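You operate a simulated robot arm through the tools that you are given. There is no shell and no other tool. Be economical: measure what you need, move in short steps, check, and stop when the job is done.

The job below is to be done with a simulated robot arm. You get a single attempt, and the scene is never put back.

TASK
Take the green bristle brush and put it on the cream sheet.
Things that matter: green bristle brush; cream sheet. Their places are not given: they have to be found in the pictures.

Only the result counts: the job must be done as asked and must still hold three seconds after the hand-in. Knocking over, shifting, dropping, spilling or breaking anything else fails it.

THE ROBOT
A 7-joint arm with a two-finger parallel gripper, fixed in place. Base frame: the origin is at the foot of the arm, x ahead of it, y to its left, z up. Readings come in cm, degrees, newtons and seconds.
With the tool pointing down near the work surface it reaches from about 24 to 62 cm from the base axis. Its first joint turns from -66.0 to 66.0 degrees. Payload 2.6 kg.
The tool frame sits at the grasp point between the pads (the TCP): z along the fingers, y along the line on which they close. The tips reach 3 cm beyond it. The gripper opens to 9.4 cm. The fingers are 2.8 cm wide and 1 cm thick; the gripper's body (5 by 9.6 cm) begins 5.5 cm behind the TCP.
Orientation is that of the tool frame in the base frame, as [roll, pitch, yaw] about the fixed x, y, z axes, in that order (R = Rz(yaw) Ry(pitch) Rx(roll)). With the fingers straight down and closing along the base's y, the tool's x points along the base's -x, its y along +y and its z along -z.

THE INTERFACE
- The arm moves only by the tool nudge_tool. Its argument "plan" is a list of rows, each a list of 3 entries, a list of its own where there are three numbers: the shift along the tool's x, y, z in units of 500 mm (1.0 is 500 mm), then the turn, a rotation vector about the tool's x, y, z in units of 45 degrees (1.0 is 45 degrees), then the gripper command, from -1 (fully open) to 1 (shut), values between in proportion. In form: [[[tx, ty, tz], [wx, wy, wz], jaw], ...]. A call has 1 to 20 rows; each row is the pose to reach, as a shift and turn from the pose commanded when the call began, along the tool's axes at that moment. A call with a number of a shift or a turn outside -1 to 1 is refused whole. Each row takes 0.2 s and may step no farther than 5 cm and 8.6 degrees from the row before; otherwise, or with a gripper value out of range, the whole call is refused. A pose out of reach is approached as far as the arm can. The call stops where the force on the tool passes 40 N (or 10 N more than at its start, if that is more) or the arm is blocked; 0.2 s more then pass. Each finger travels about 7.2 cm/s and halts on what it meets, pressing with about 28 N; the grip force reading is that of the motor and also rises with nothing between the fingers. The clock runs only during rows and for 0.2 s after the last one: add rows that repeat a pose to give the fingers time. It gives the time, the measured TCP pose, the force on the tool (base axes), the opening and the grip force at its end, in the units of the frame above (readings bear some noise), and new pictures: "views" is both (left out), scene, wrist or none.
- Cameras (640 x 400 px; columns grow to the right, rows downward): "scene" is fixed at [3.84, 44.13, 55.15]; the picture's right is [-0.72, -0.69, 0.00], its down [-0.48, 0.50, -0.72] and it looks along [0.50, -0.52, -0.69] (base axes); focal length 267 px, centre (320, 200). "wrist" rides on the gripper at [-3.7, 0, -5.8] in the tool frame; the picture's right is [0.00, -1.00, 0.00], its down [0.97, 0.00, -0.24] and it looks along [0.24, 0.00, 0.97] (tool axes); focal length 218 px, centre (320, 200).
- locate(camera, pixels): for up to 12 pixels [column, row] of the newest picture of that camera ("zoom" is the newest enlarged one), the place [x, y, z] in the base frame of the surface seen there, good to about 0.2 cm. It takes no simulated time.
- enlarge(camera, box): a new picture of the part [left, top, right, bottom] of that camera's present view, enlarged. It takes no simulated time.
- finish_job(): hands the job in; it is judged then, once.

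Go step by step. Measure first, check grasps and placings, and put right what went wrong. The budget is 60 turns and 120 pictures, counting those below and the enlarged ones. Unless the task says otherwise, let go and move clear before handing in, and close with one line.

The tools are called after ">>>" by a JSON object that holds its "method" and its "body". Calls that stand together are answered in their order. nudge_tool: Moves the arm, as the interface text tells. Its arguments: {"type":"object","properties":{"plan":{"type":"array"},"views":{"type":"string","enum":["both","scene","wrist","none"]}},"required":["plan"]} The other tools are called the same way: locate (camera, pixels) gives the place of the surface under pixels of a picture; enlarge (camera, box) takes an enlarged picture of a part of a camera's view; finish_job () hands the job in.

At the start:

```text
t: 0.0
ee_pos: [45.83, -16.7, 21.17]
tcp_rot: [-180.0, 0.0, -180.0]
ft_force: [-0.4, 0.5, 0.4]
gripper_width: 9.4
gripper_force: 0.1
```

scene: 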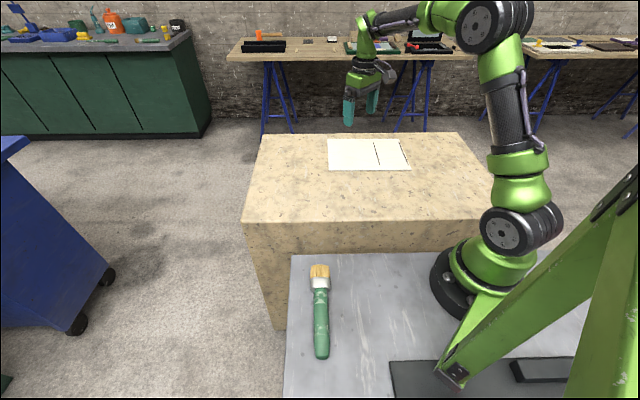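
wrist: 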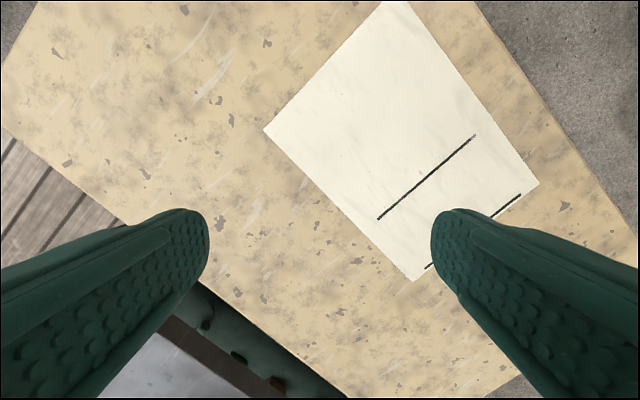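

The scene shows the green brush at about (320,310) on the lower grey surface, and the cream sheet at about (367,154) on a raised block. I'll measure both.

>>> {"method": "locate", "body": {"camera": "scene", "pixels": [[319, 268], [320, 284], [320, 300], [321, 325], [321, 352], [329, 140], [400, 140], [410, 169], [328, 169], [300, 300], [350, 300], [300, 200]]}}

>>> {"method": "enlarge", "body": {"camera": "scene", "box": [260, 240, 400, 380]}}

>>> {"method": "enlarge", "body": {"camera": "scene", "box": [300, 110, 440, 197]}}

```text
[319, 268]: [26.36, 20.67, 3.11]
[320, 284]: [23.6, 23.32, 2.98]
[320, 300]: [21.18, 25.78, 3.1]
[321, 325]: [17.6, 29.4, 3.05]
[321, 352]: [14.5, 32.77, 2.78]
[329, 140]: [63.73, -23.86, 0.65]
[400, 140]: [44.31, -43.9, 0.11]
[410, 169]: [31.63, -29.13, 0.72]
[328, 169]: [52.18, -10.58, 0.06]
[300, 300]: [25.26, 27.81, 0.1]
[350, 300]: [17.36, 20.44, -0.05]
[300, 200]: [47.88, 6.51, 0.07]
```

```text
2.86 times, centred on (330, 310) of scene
```

zoom: 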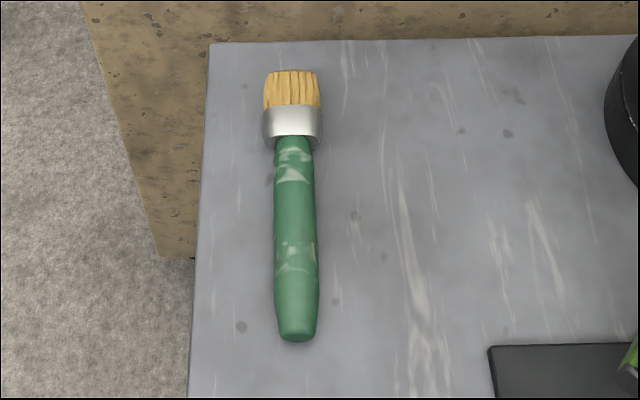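

```text
4.57 times, centred on (370, 154) of scene
```

zoom: 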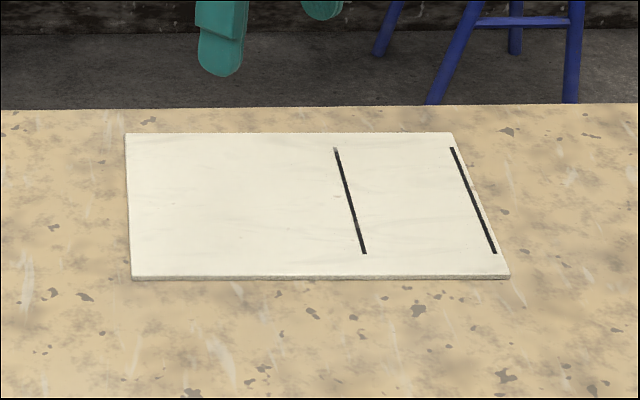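

The brush lies from about (14,33) to (27,20), with its axis at about -43° and its top at z≈3. The sheet's centre is near (48,-27), with its long axis at about 42°. I'll head for the brush at height, turning the wrist on the way.

>>> {"method": "nudge_tool", "body": {"plan": [[[0.031, 0.053, 0], [0, 0, -0.125], -1], [[0.062, 0.1065, 0], [0, 0, -0.25], -1], [[0.093, 0.16, 0], [0, 0, -0.375], -1], [[0.124, 0.213, 0], [0, 0, -0.5], -1], [[0.155, 0.266, 0], [0, 0, -0.625], -1], [[0.186, 0.32, 0], [0, 0, -0.75], -1], [[0.217, 0.373, 0], [0, 0, -0.875], -1], [[0.248, 0.426, 0], [0, 0, -1], -1]], "views": "none"}}

```text
t: 1.8
ee_pos: [33.37, 4.48, 21.04]
tcp_rot: [-180.0, 0.0, -134.8]
ft_force: [0.0, -0.2, -0.3]
gripper_width: 9.4
gripper_force: 0.1
```

The arm followed as planned and reads yaw -135. I'll do the second half of the move with another 45° turn.

>>> {"method": "nudge_tool", "body": {"plan": [[[-0.016, 0.06, 0], [0, 0, -0.125], -1], [[-0.032, 0.12, 0], [0, 0, -0.25], -1], [[-0.048, 0.18, 0], [0, 0, -0.375], -1], [[-0.064, 0.239, 0], [0, 0, -0.5], -1], [[-0.08, 0.299, 0], [0, 0, -0.625], -1], [[-0.095, 0.359, 0], [0, 0, -0.75], -1], [[-0.111, 0.418, 0], [0, 0, -0.875], -1], [[-0.127, 0.478, 0], [0, 0, -1], -1]], "views": "none"}}

```text
t: 3.6
ee_pos: [20.94, 26.07, 21.19]
tcp_rot: [180.0, 0.0, -89.9]
ft_force: [-0.1, -0.2, 0.0]
gripper_width: 9.39
gripper_force: 0.0
```

The TCP is above the brush at (20.9,26.1). I'll turn the last 45° in place and look.

>>> {"method": "nudge_tool", "body": {"plan": [[[0, 0, 0], [0, 0, -0.167], -1], [[0, 0, 0], [0, 0, -0.333], -1], [[0, 0, 0], [0, 0, -0.5], -1], [[0, 0, 0], [0, 0, -0.667], -1], [[0, 0, 0], [0, 0, -0.833], -1], [[0, 0, 0], [0, 0, -1], -1]]}}

```text
t: 5.0
ee_pos: [20.76, 26.05, 21.39]
tcp_rot: [-180.0, -0.1, -44.7]
ft_force: [-0.7, 0.0, 0.8]
gripper_width: 9.4
gripper_force: 0.1
```

scene: 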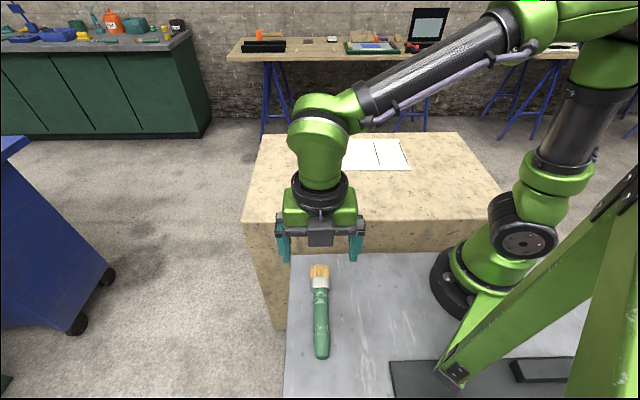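
wrist: 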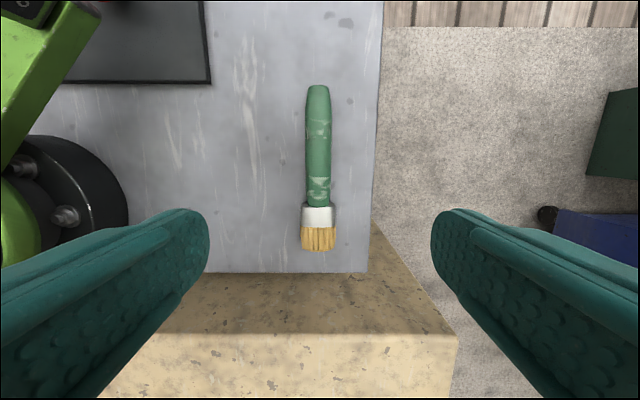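

The brush sits centred between the fingers (handle column ~318, grasp row ~181) and lined up with them. I'll descend to z≈3.5, which puts the tips at 0.5.

>>> {"method": "nudge_tool", "body": {"plan": [[[0, 0, 0.06], [0, 0, 0], -1], [[0, 0, 0.12], [0, 0, 0], -1], [[0, 0, 0.18], [0, 0, 0], -1], [[0, 0, 0.24], [0, 0, 0], -1], [[0, 0, 0.29], [0, 0, 0], -1], [[0, 0, 0.33], [0, 0, 0], -1], [[0, 0, 0.352], [0, 0, 0], -1], [[0, 0, 0.352], [0, 0, 0], -1]]}}

```text
t: 6.8
ee_pos: [20.92, 26.01, 3.66]
tcp_rot: [179.9, 0.0, -45.0]
ft_force: [0.2, -0.7, -0.2]
gripper_width: 9.41
gripper_force: 0.0
```

scene: 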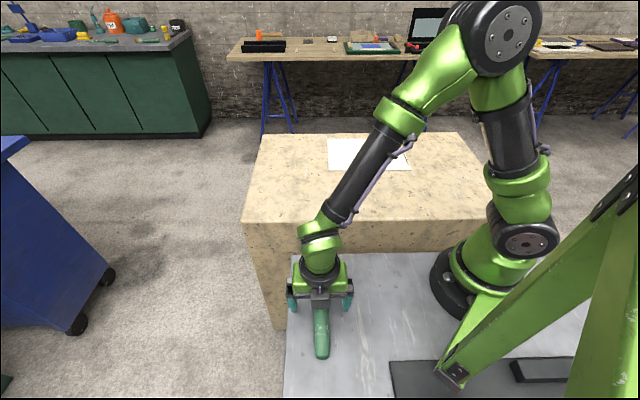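
wrist: 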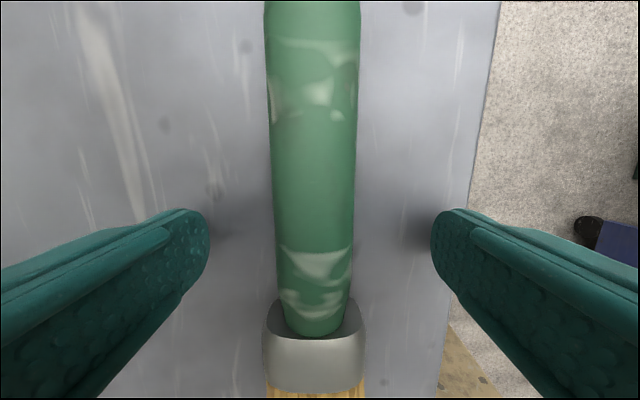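

The handle is centred, but the ferrule is close at row ~320. I'll back off 1 cm along the handle, lower slightly and close.

>>> {"method": "nudge_tool", "body": {"plan": [[[-0.02, 0, 0.004], [0, 0, 0], -1], [[-0.02, 0, 0.005], [0, 0, 0], -1], [[-0.02, 0, 0.005], [0, 0, 0], 1], [[-0.02, 0, 0.005], [0, 0, 0], 1], [[-0.02, 0, 0.005], [0, 0, 0], 1], [[-0.02, 0, 0.005], [0, 0, 0], 1], [[-0.02, 0, 0.005], [0, 0, 0], 1]], "views": "wrist"}}

```text
t: 8.4
ee_pos: [20.26, 26.87, 3.35]
tcp_rot: [-180.0, 0.1, -45.0]
ft_force: [0.2, 0.3, 0.9]
gripper_width: 2.17
gripper_force: 28.1
```

wrist: 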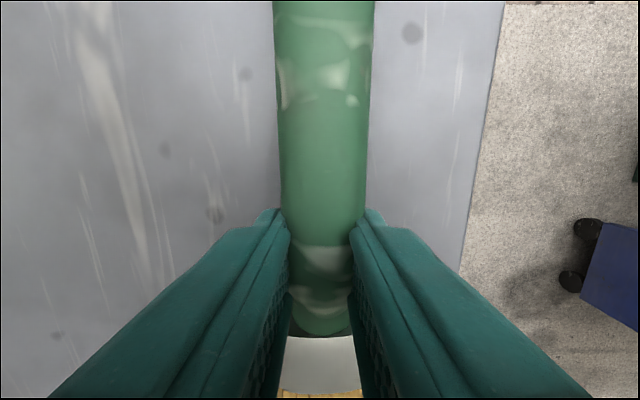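

The fingers hold the handle at 2.17 cm with 28 N. I'll lift straight up and check.

>>> {"method": "nudge_tool", "body": {"plan": [[[0, 0, -0.02], [0, 0, 0], 1], [[0, 0, -0.05], [0, 0, 0], 1], [[0, 0, -0.09], [0, 0, 0], 1], [[0, 0, -0.13], [0, 0, 0], 1], [[0, 0, -0.17], [0, 0, 0], 1], [[0, 0, -0.21], [0, 0, 0], 1], [[0, 0, -0.24], [0, 0, 0], 1], [[0, 0, -0.24], [0, 0, 0], 1]]}}

```text
t: 10.2
ee_pos: [20.18, 26.78, 15.38]
tcp_rot: [179.9, 0.1, -44.9]
ft_force: [0.1, 0.2, -0.7]
gripper_width: 2.71
gripper_force: 27.9
```

scene: 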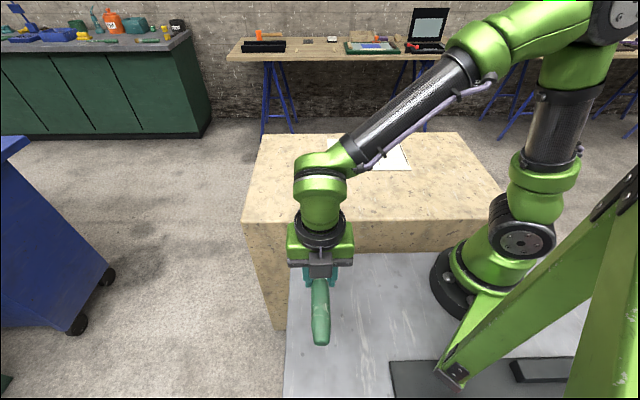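
wrist: 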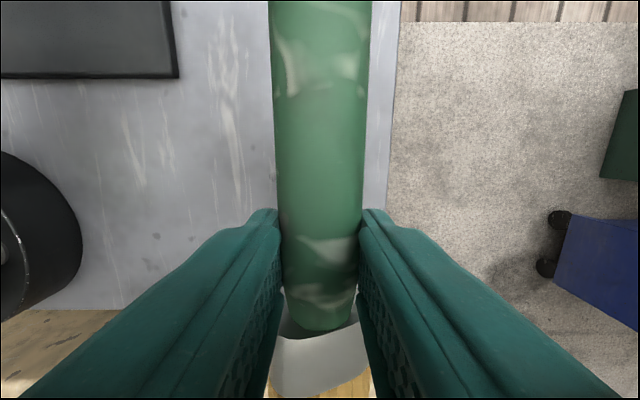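

The brush came up with the gripper, and the width is now 2.71, so it shifted slightly in the grip. I'll check its tilt.

>>> {"method": "enlarge", "body": {"camera": "scene", "box": [260, 210, 400, 350]}}

>>> {"method": "locate", "body": {"camera": "scene", "pixels": [[320, 285], [320, 300], [320, 315], [320, 330], [320, 338]]}}

>>> {"method": "locate", "body": {"camera": "wrist", "pixels": [[320, 10], [320, 100], [320, 200], [320, 280], [320, 320], [320, 360], [330, 395]]}}

```text
2.86 times, centred on (330, 280) of scene
```

zoom: 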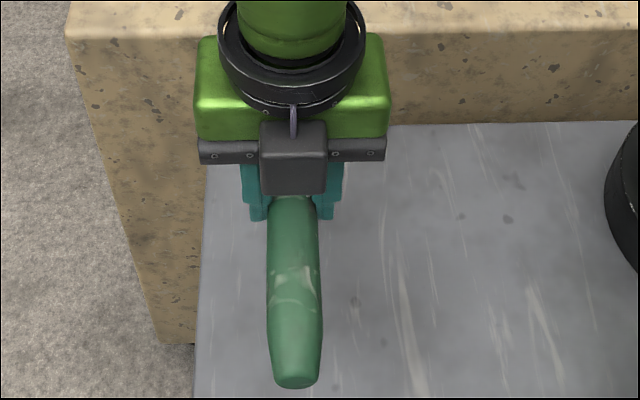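

```text
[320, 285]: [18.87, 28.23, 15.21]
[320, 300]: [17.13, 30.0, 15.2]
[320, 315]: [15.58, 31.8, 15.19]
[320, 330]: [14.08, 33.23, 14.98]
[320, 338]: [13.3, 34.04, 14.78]
```

```text
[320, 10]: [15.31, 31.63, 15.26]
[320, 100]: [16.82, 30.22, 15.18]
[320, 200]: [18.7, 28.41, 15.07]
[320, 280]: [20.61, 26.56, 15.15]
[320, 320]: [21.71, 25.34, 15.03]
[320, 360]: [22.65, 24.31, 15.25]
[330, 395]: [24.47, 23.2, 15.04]
```

The brush is level in the grip, with its top at z≈15.1, and it reaches about 10 cm either side of the TCP. I'll carry it toward the sheet, first half of the way with a 45° turn.

>>> {"method": "nudge_tool", "body": {"plan": [[[0.0577, 0.0184, 0], [0, 0, 0.1], 1], [[0.1154, 0.0368, 0], [0, 0, 0.2], 1], [[0.1731, 0.0552, 0], [0, 0, 0.3], 1], [[0.2308, 0.0736, 0], [0, 0, 0.4], 1], [[0.2885, 0.092, 0], [0, 0, 0.5], 1], [[0.3462, 0.1104, 0], [0, 0, 0.6], 1], [[0.4039, 0.1288, 0], [0, 0, 0.7], 1], [[0.4616, 0.1472, 0], [0, 0, 0.8], 1], [[0.5193, 0.1656, 0], [0, 0, 0.9], 1], [[0.577, 0.184, 0], [0, 0, 1], 1]], "views": "none"}}

```text
t: 12.4
ee_pos: [34.21, -0.07, 15.47]
tcp_rot: [179.9, 0.1, -90.1]
ft_force: [0.5, -0.2, -1.1]
gripper_width: 2.7
gripper_force: 28.2
```

The grip holds and the arm is on track. I'll do the second half, to above the sheet centre at (48,-27).

>>> {"method": "nudge_tool", "body": {"plan": [[[0.0538, -0.0276, 0], [0, 0, 0.1], 1], [[0.1076, -0.0552, 0], [0, 0, 0.2], 1], [[0.1614, -0.0828, 0], [0, 0, 0.3], 1], [[0.2152, -0.1104, 0], [0, 0, 0.4], 1], [[0.269, -0.138, 0], [0, 0, 0.5], 1], [[0.3228, -0.1656, 0], [0, 0, 0.6], 1], [[0.3766, -0.1932, 0], [0, 0, 0.7], 1], [[0.4304, -0.2208, 0], [0, 0, 0.8], 1], [[0.4842, -0.2484, 0], [0, 0, 0.9], 1], [[0.538, -0.276, 0], [0, 0, 1], 1]]}}

```text
t: 14.6
ee_pos: [47.88, -27.06, 15.49]
tcp_rot: [180.0, 0.0, -135.0]
ft_force: [-0.5, 0.7, 0.1]
gripper_width: 2.69
gripper_force: 28.0
```

scene: 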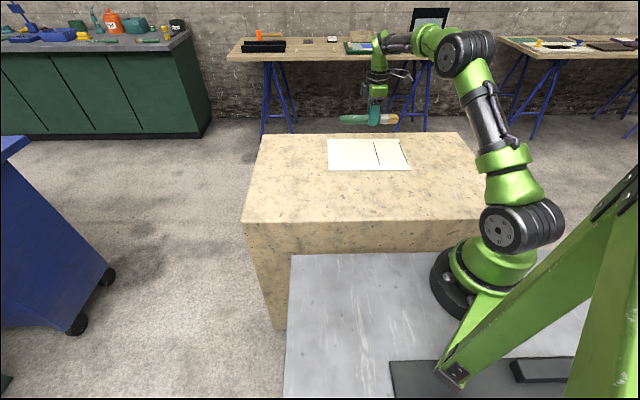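
wrist: 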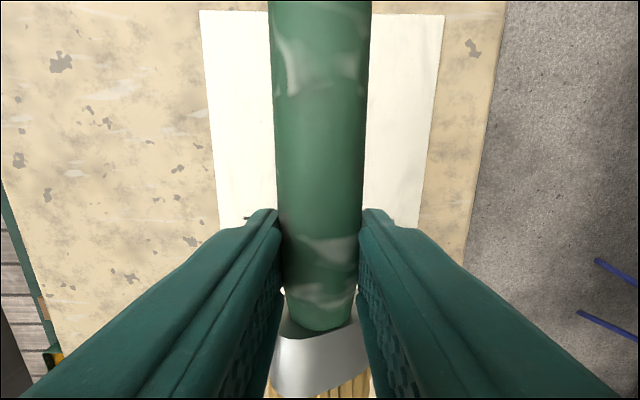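

The sheet is centred under the brush (edges at columns ~213 and ~423 at row 180). I'll go down to z≈5 and measure again.

>>> {"method": "nudge_tool", "body": {"plan": [[[0, 0, 0.04], [0, 0, 0], 1], [[0, 0, 0.08], [0, 0, 0], 1], [[0, 0, 0.12], [0, 0, 0], 1], [[0, 0, 0.16], [0, 0, 0], 1], [[0, 0, 0.19], [0, 0, 0], 1], [[0, 0, 0.21], [0, 0, 0], 1], [[0, 0, 0.21], [0, 0, 0], 1]]}}

>>> {"method": "enlarge", "body": {"camera": "scene", "box": [300, 100, 440, 187]}}

```text
t: 16.2
ee_pos: [47.81, -26.91, 4.98]
tcp_rot: [179.9, 0.0, -135.0]
ft_force: [0.7, 0.1, -1.1]
gripper_width: 2.66
gripper_force: 27.8
```

scene: 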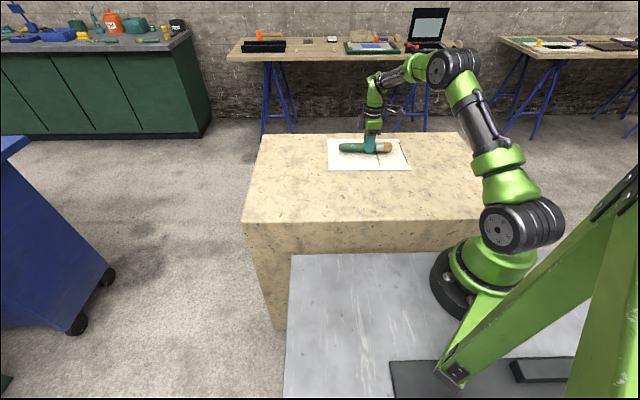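
wrist: 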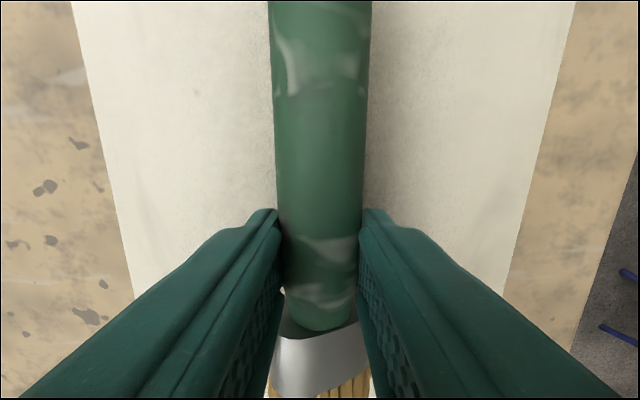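

```text
4.57 times, centred on (370, 144) of scene
```

zoom: 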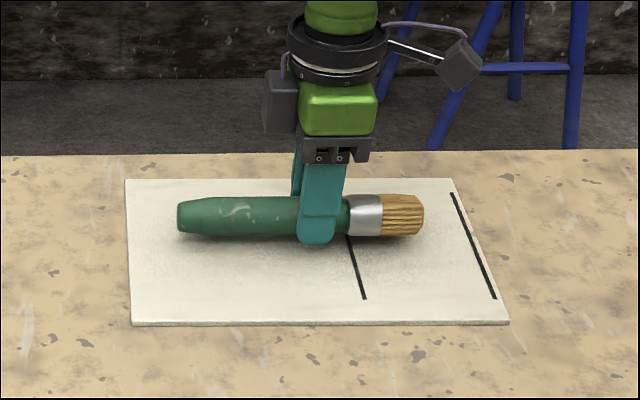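

The brush hangs level over the middle of the sheet at TCP z≈5. I'll measure the sheet height and the brush top.

>>> {"method": "locate", "body": {"camera": "wrist", "pixels": [[200, 100], [450, 100], [150, 200], [500, 200], [320, 100], [320, 250], [290, 370], [350, 360], [40, 100]]}}

>>> {"method": "locate", "body": {"camera": "zoom", "pixels": [[190, 234], [405, 233], [365, 198], [360, 234], [200, 280], [320, 239]]}}

```text
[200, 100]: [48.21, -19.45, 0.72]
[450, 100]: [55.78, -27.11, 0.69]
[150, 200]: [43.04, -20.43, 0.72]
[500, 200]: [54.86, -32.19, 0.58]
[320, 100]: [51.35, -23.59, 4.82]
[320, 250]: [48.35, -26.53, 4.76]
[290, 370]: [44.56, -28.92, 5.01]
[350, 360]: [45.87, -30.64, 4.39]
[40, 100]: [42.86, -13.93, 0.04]
```

```text
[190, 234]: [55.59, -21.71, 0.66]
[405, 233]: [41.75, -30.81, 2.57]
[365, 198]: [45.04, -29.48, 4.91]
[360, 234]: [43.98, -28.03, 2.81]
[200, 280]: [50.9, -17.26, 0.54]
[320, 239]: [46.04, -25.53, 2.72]
```

The sheet top is at 0.65 and the brush top at 4.8, which leaves about 1 cm of gap. I'll lower 0.8 cm and read the force.

>>> {"method": "nudge_tool", "body": {"plan": [[[0, 0, 0.006], [0, 0, 0], 1], [[0, 0, 0.012], [0, 0, 0], 1], [[0, 0, 0.016], [0, 0, 0], 1], [[0, 0, 0.016], [0, 0, 0], 1]], "views": "none"}}

>>> {"method": "enlarge", "body": {"camera": "scene", "box": [325, 125, 415, 181]}}

```text
t: 17.2
ee_pos: [47.97, -27.04, 4.31]
tcp_rot: [-179.8, 0.2, -135.0]
ft_force: [-3.5, 2.6, 18.4]
gripper_width: 2.7
gripper_force: 28.8
```

```text
7.11 times, centred on (370, 153) of scene
```

zoom: 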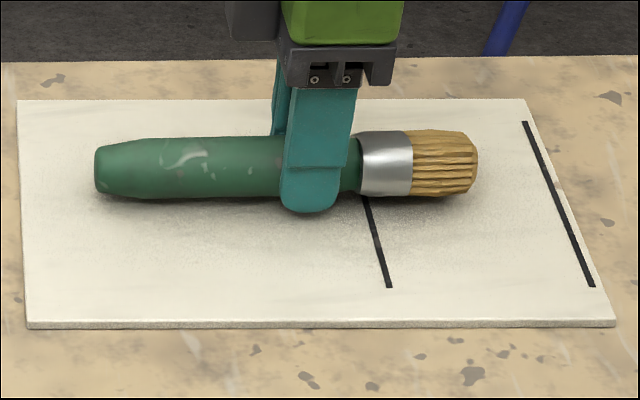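

Contact is made, with 18 N upward. I'll ease up 1 mm, open gradually and stay in place to see it settle.

>>> {"method": "nudge_tool", "body": {"plan": [[[0, 0, -0.002], [0, 0, 0], 1], [[0, 0, -0.002], [0, 0, 0], 1], [[0, 0, -0.002], [0, 0, 0], 0.4], [[0, 0, -0.002], [0, 0, 0], 0.3], [[0, 0, -0.002], [0, 0, 0], 0.15], [[0, 0, -0.002], [0, 0, 0], 0], [[0, 0, -0.002], [0, 0, 0], -0.3], [[0, 0, -0.002], [0, 0, 0], -0.6], [[0, 0, -0.002], [0, 0, 0], -0.6]]}}

```text
t: 19.2
ee_pos: [47.89, -27.11, 4.27]
tcp_rot: [179.9, 0.0, -135.1]
ft_force: [-0.7, 0.1, 0.4]
gripper_width: 7.5
gripper_force: 0.0
```

scene: 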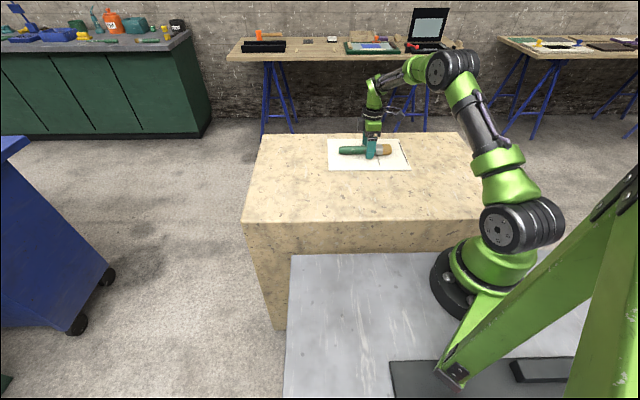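
wrist: 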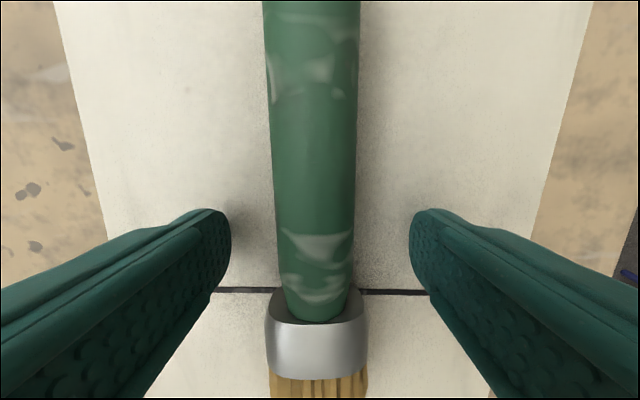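

The brush is free and lies flat in mid-sheet, clear of both fingers. I'll lift straight up.

>>> {"method": "nudge_tool", "body": {"plan": [[[0, 0, -0.03], [0, 0, 0], -0.6], [[0, 0, -0.08], [0, 0, 0], -0.6], [[0, 0, -0.15], [0, 0, 0], -0.6], [[0, 0, -0.22], [0, 0, 0], -0.6], [[0, 0, -0.29], [0, 0, 0], -0.6], [[0, 0, -0.34], [0, 0, 0], -0.6], [[0, 0, -0.34], [0, 0, 0], -0.6], [[0, 0, -0.34], [0, 0, 0], -0.6]]}}

>>> {"method": "enlarge", "body": {"camera": "scene", "box": [310, 110, 430, 185]}}

```text
t: 21.0
ee_pos: [47.88, -27.3, 21.32]
tcp_rot: [-180.0, 0.1, -135.0]
ft_force: [-0.2, 0.2, 0.1]
gripper_width: 7.5
gripper_force: 0.1
```

scene: 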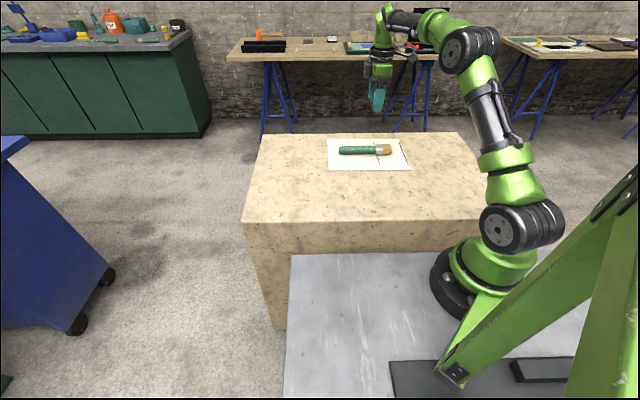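
wrist: 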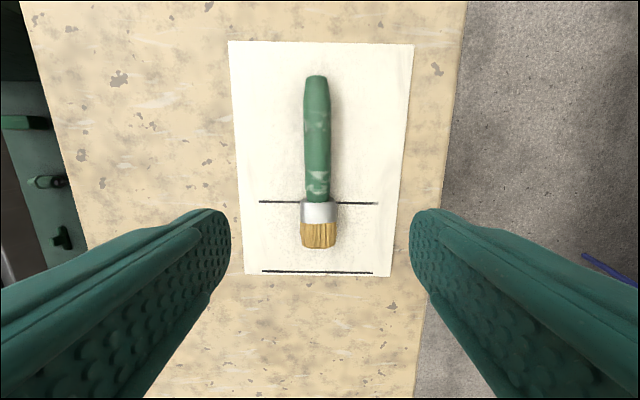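

```text
5.33 times, centred on (370, 148) of scene
```

zoom: 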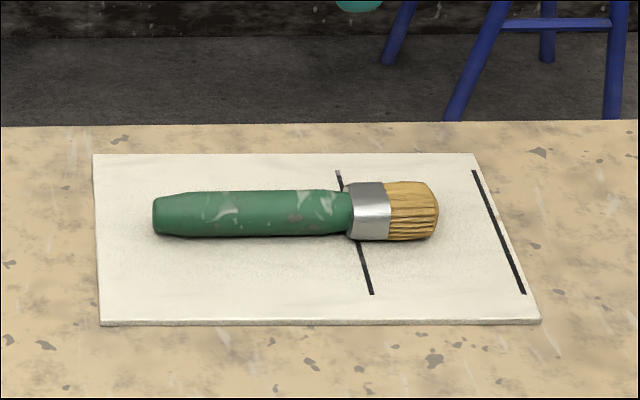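

The brush lies wholly on the cream sheet, which hasn't moved, and the gripper is clear. I'm handing in.

>>> {"method": "finish_job", "body": {}}

```text
The job is handed in.
```

The green bristle brush is lying flat in the middle of the cream sheet, the gripper is open and clear of it, and the job is handed in.
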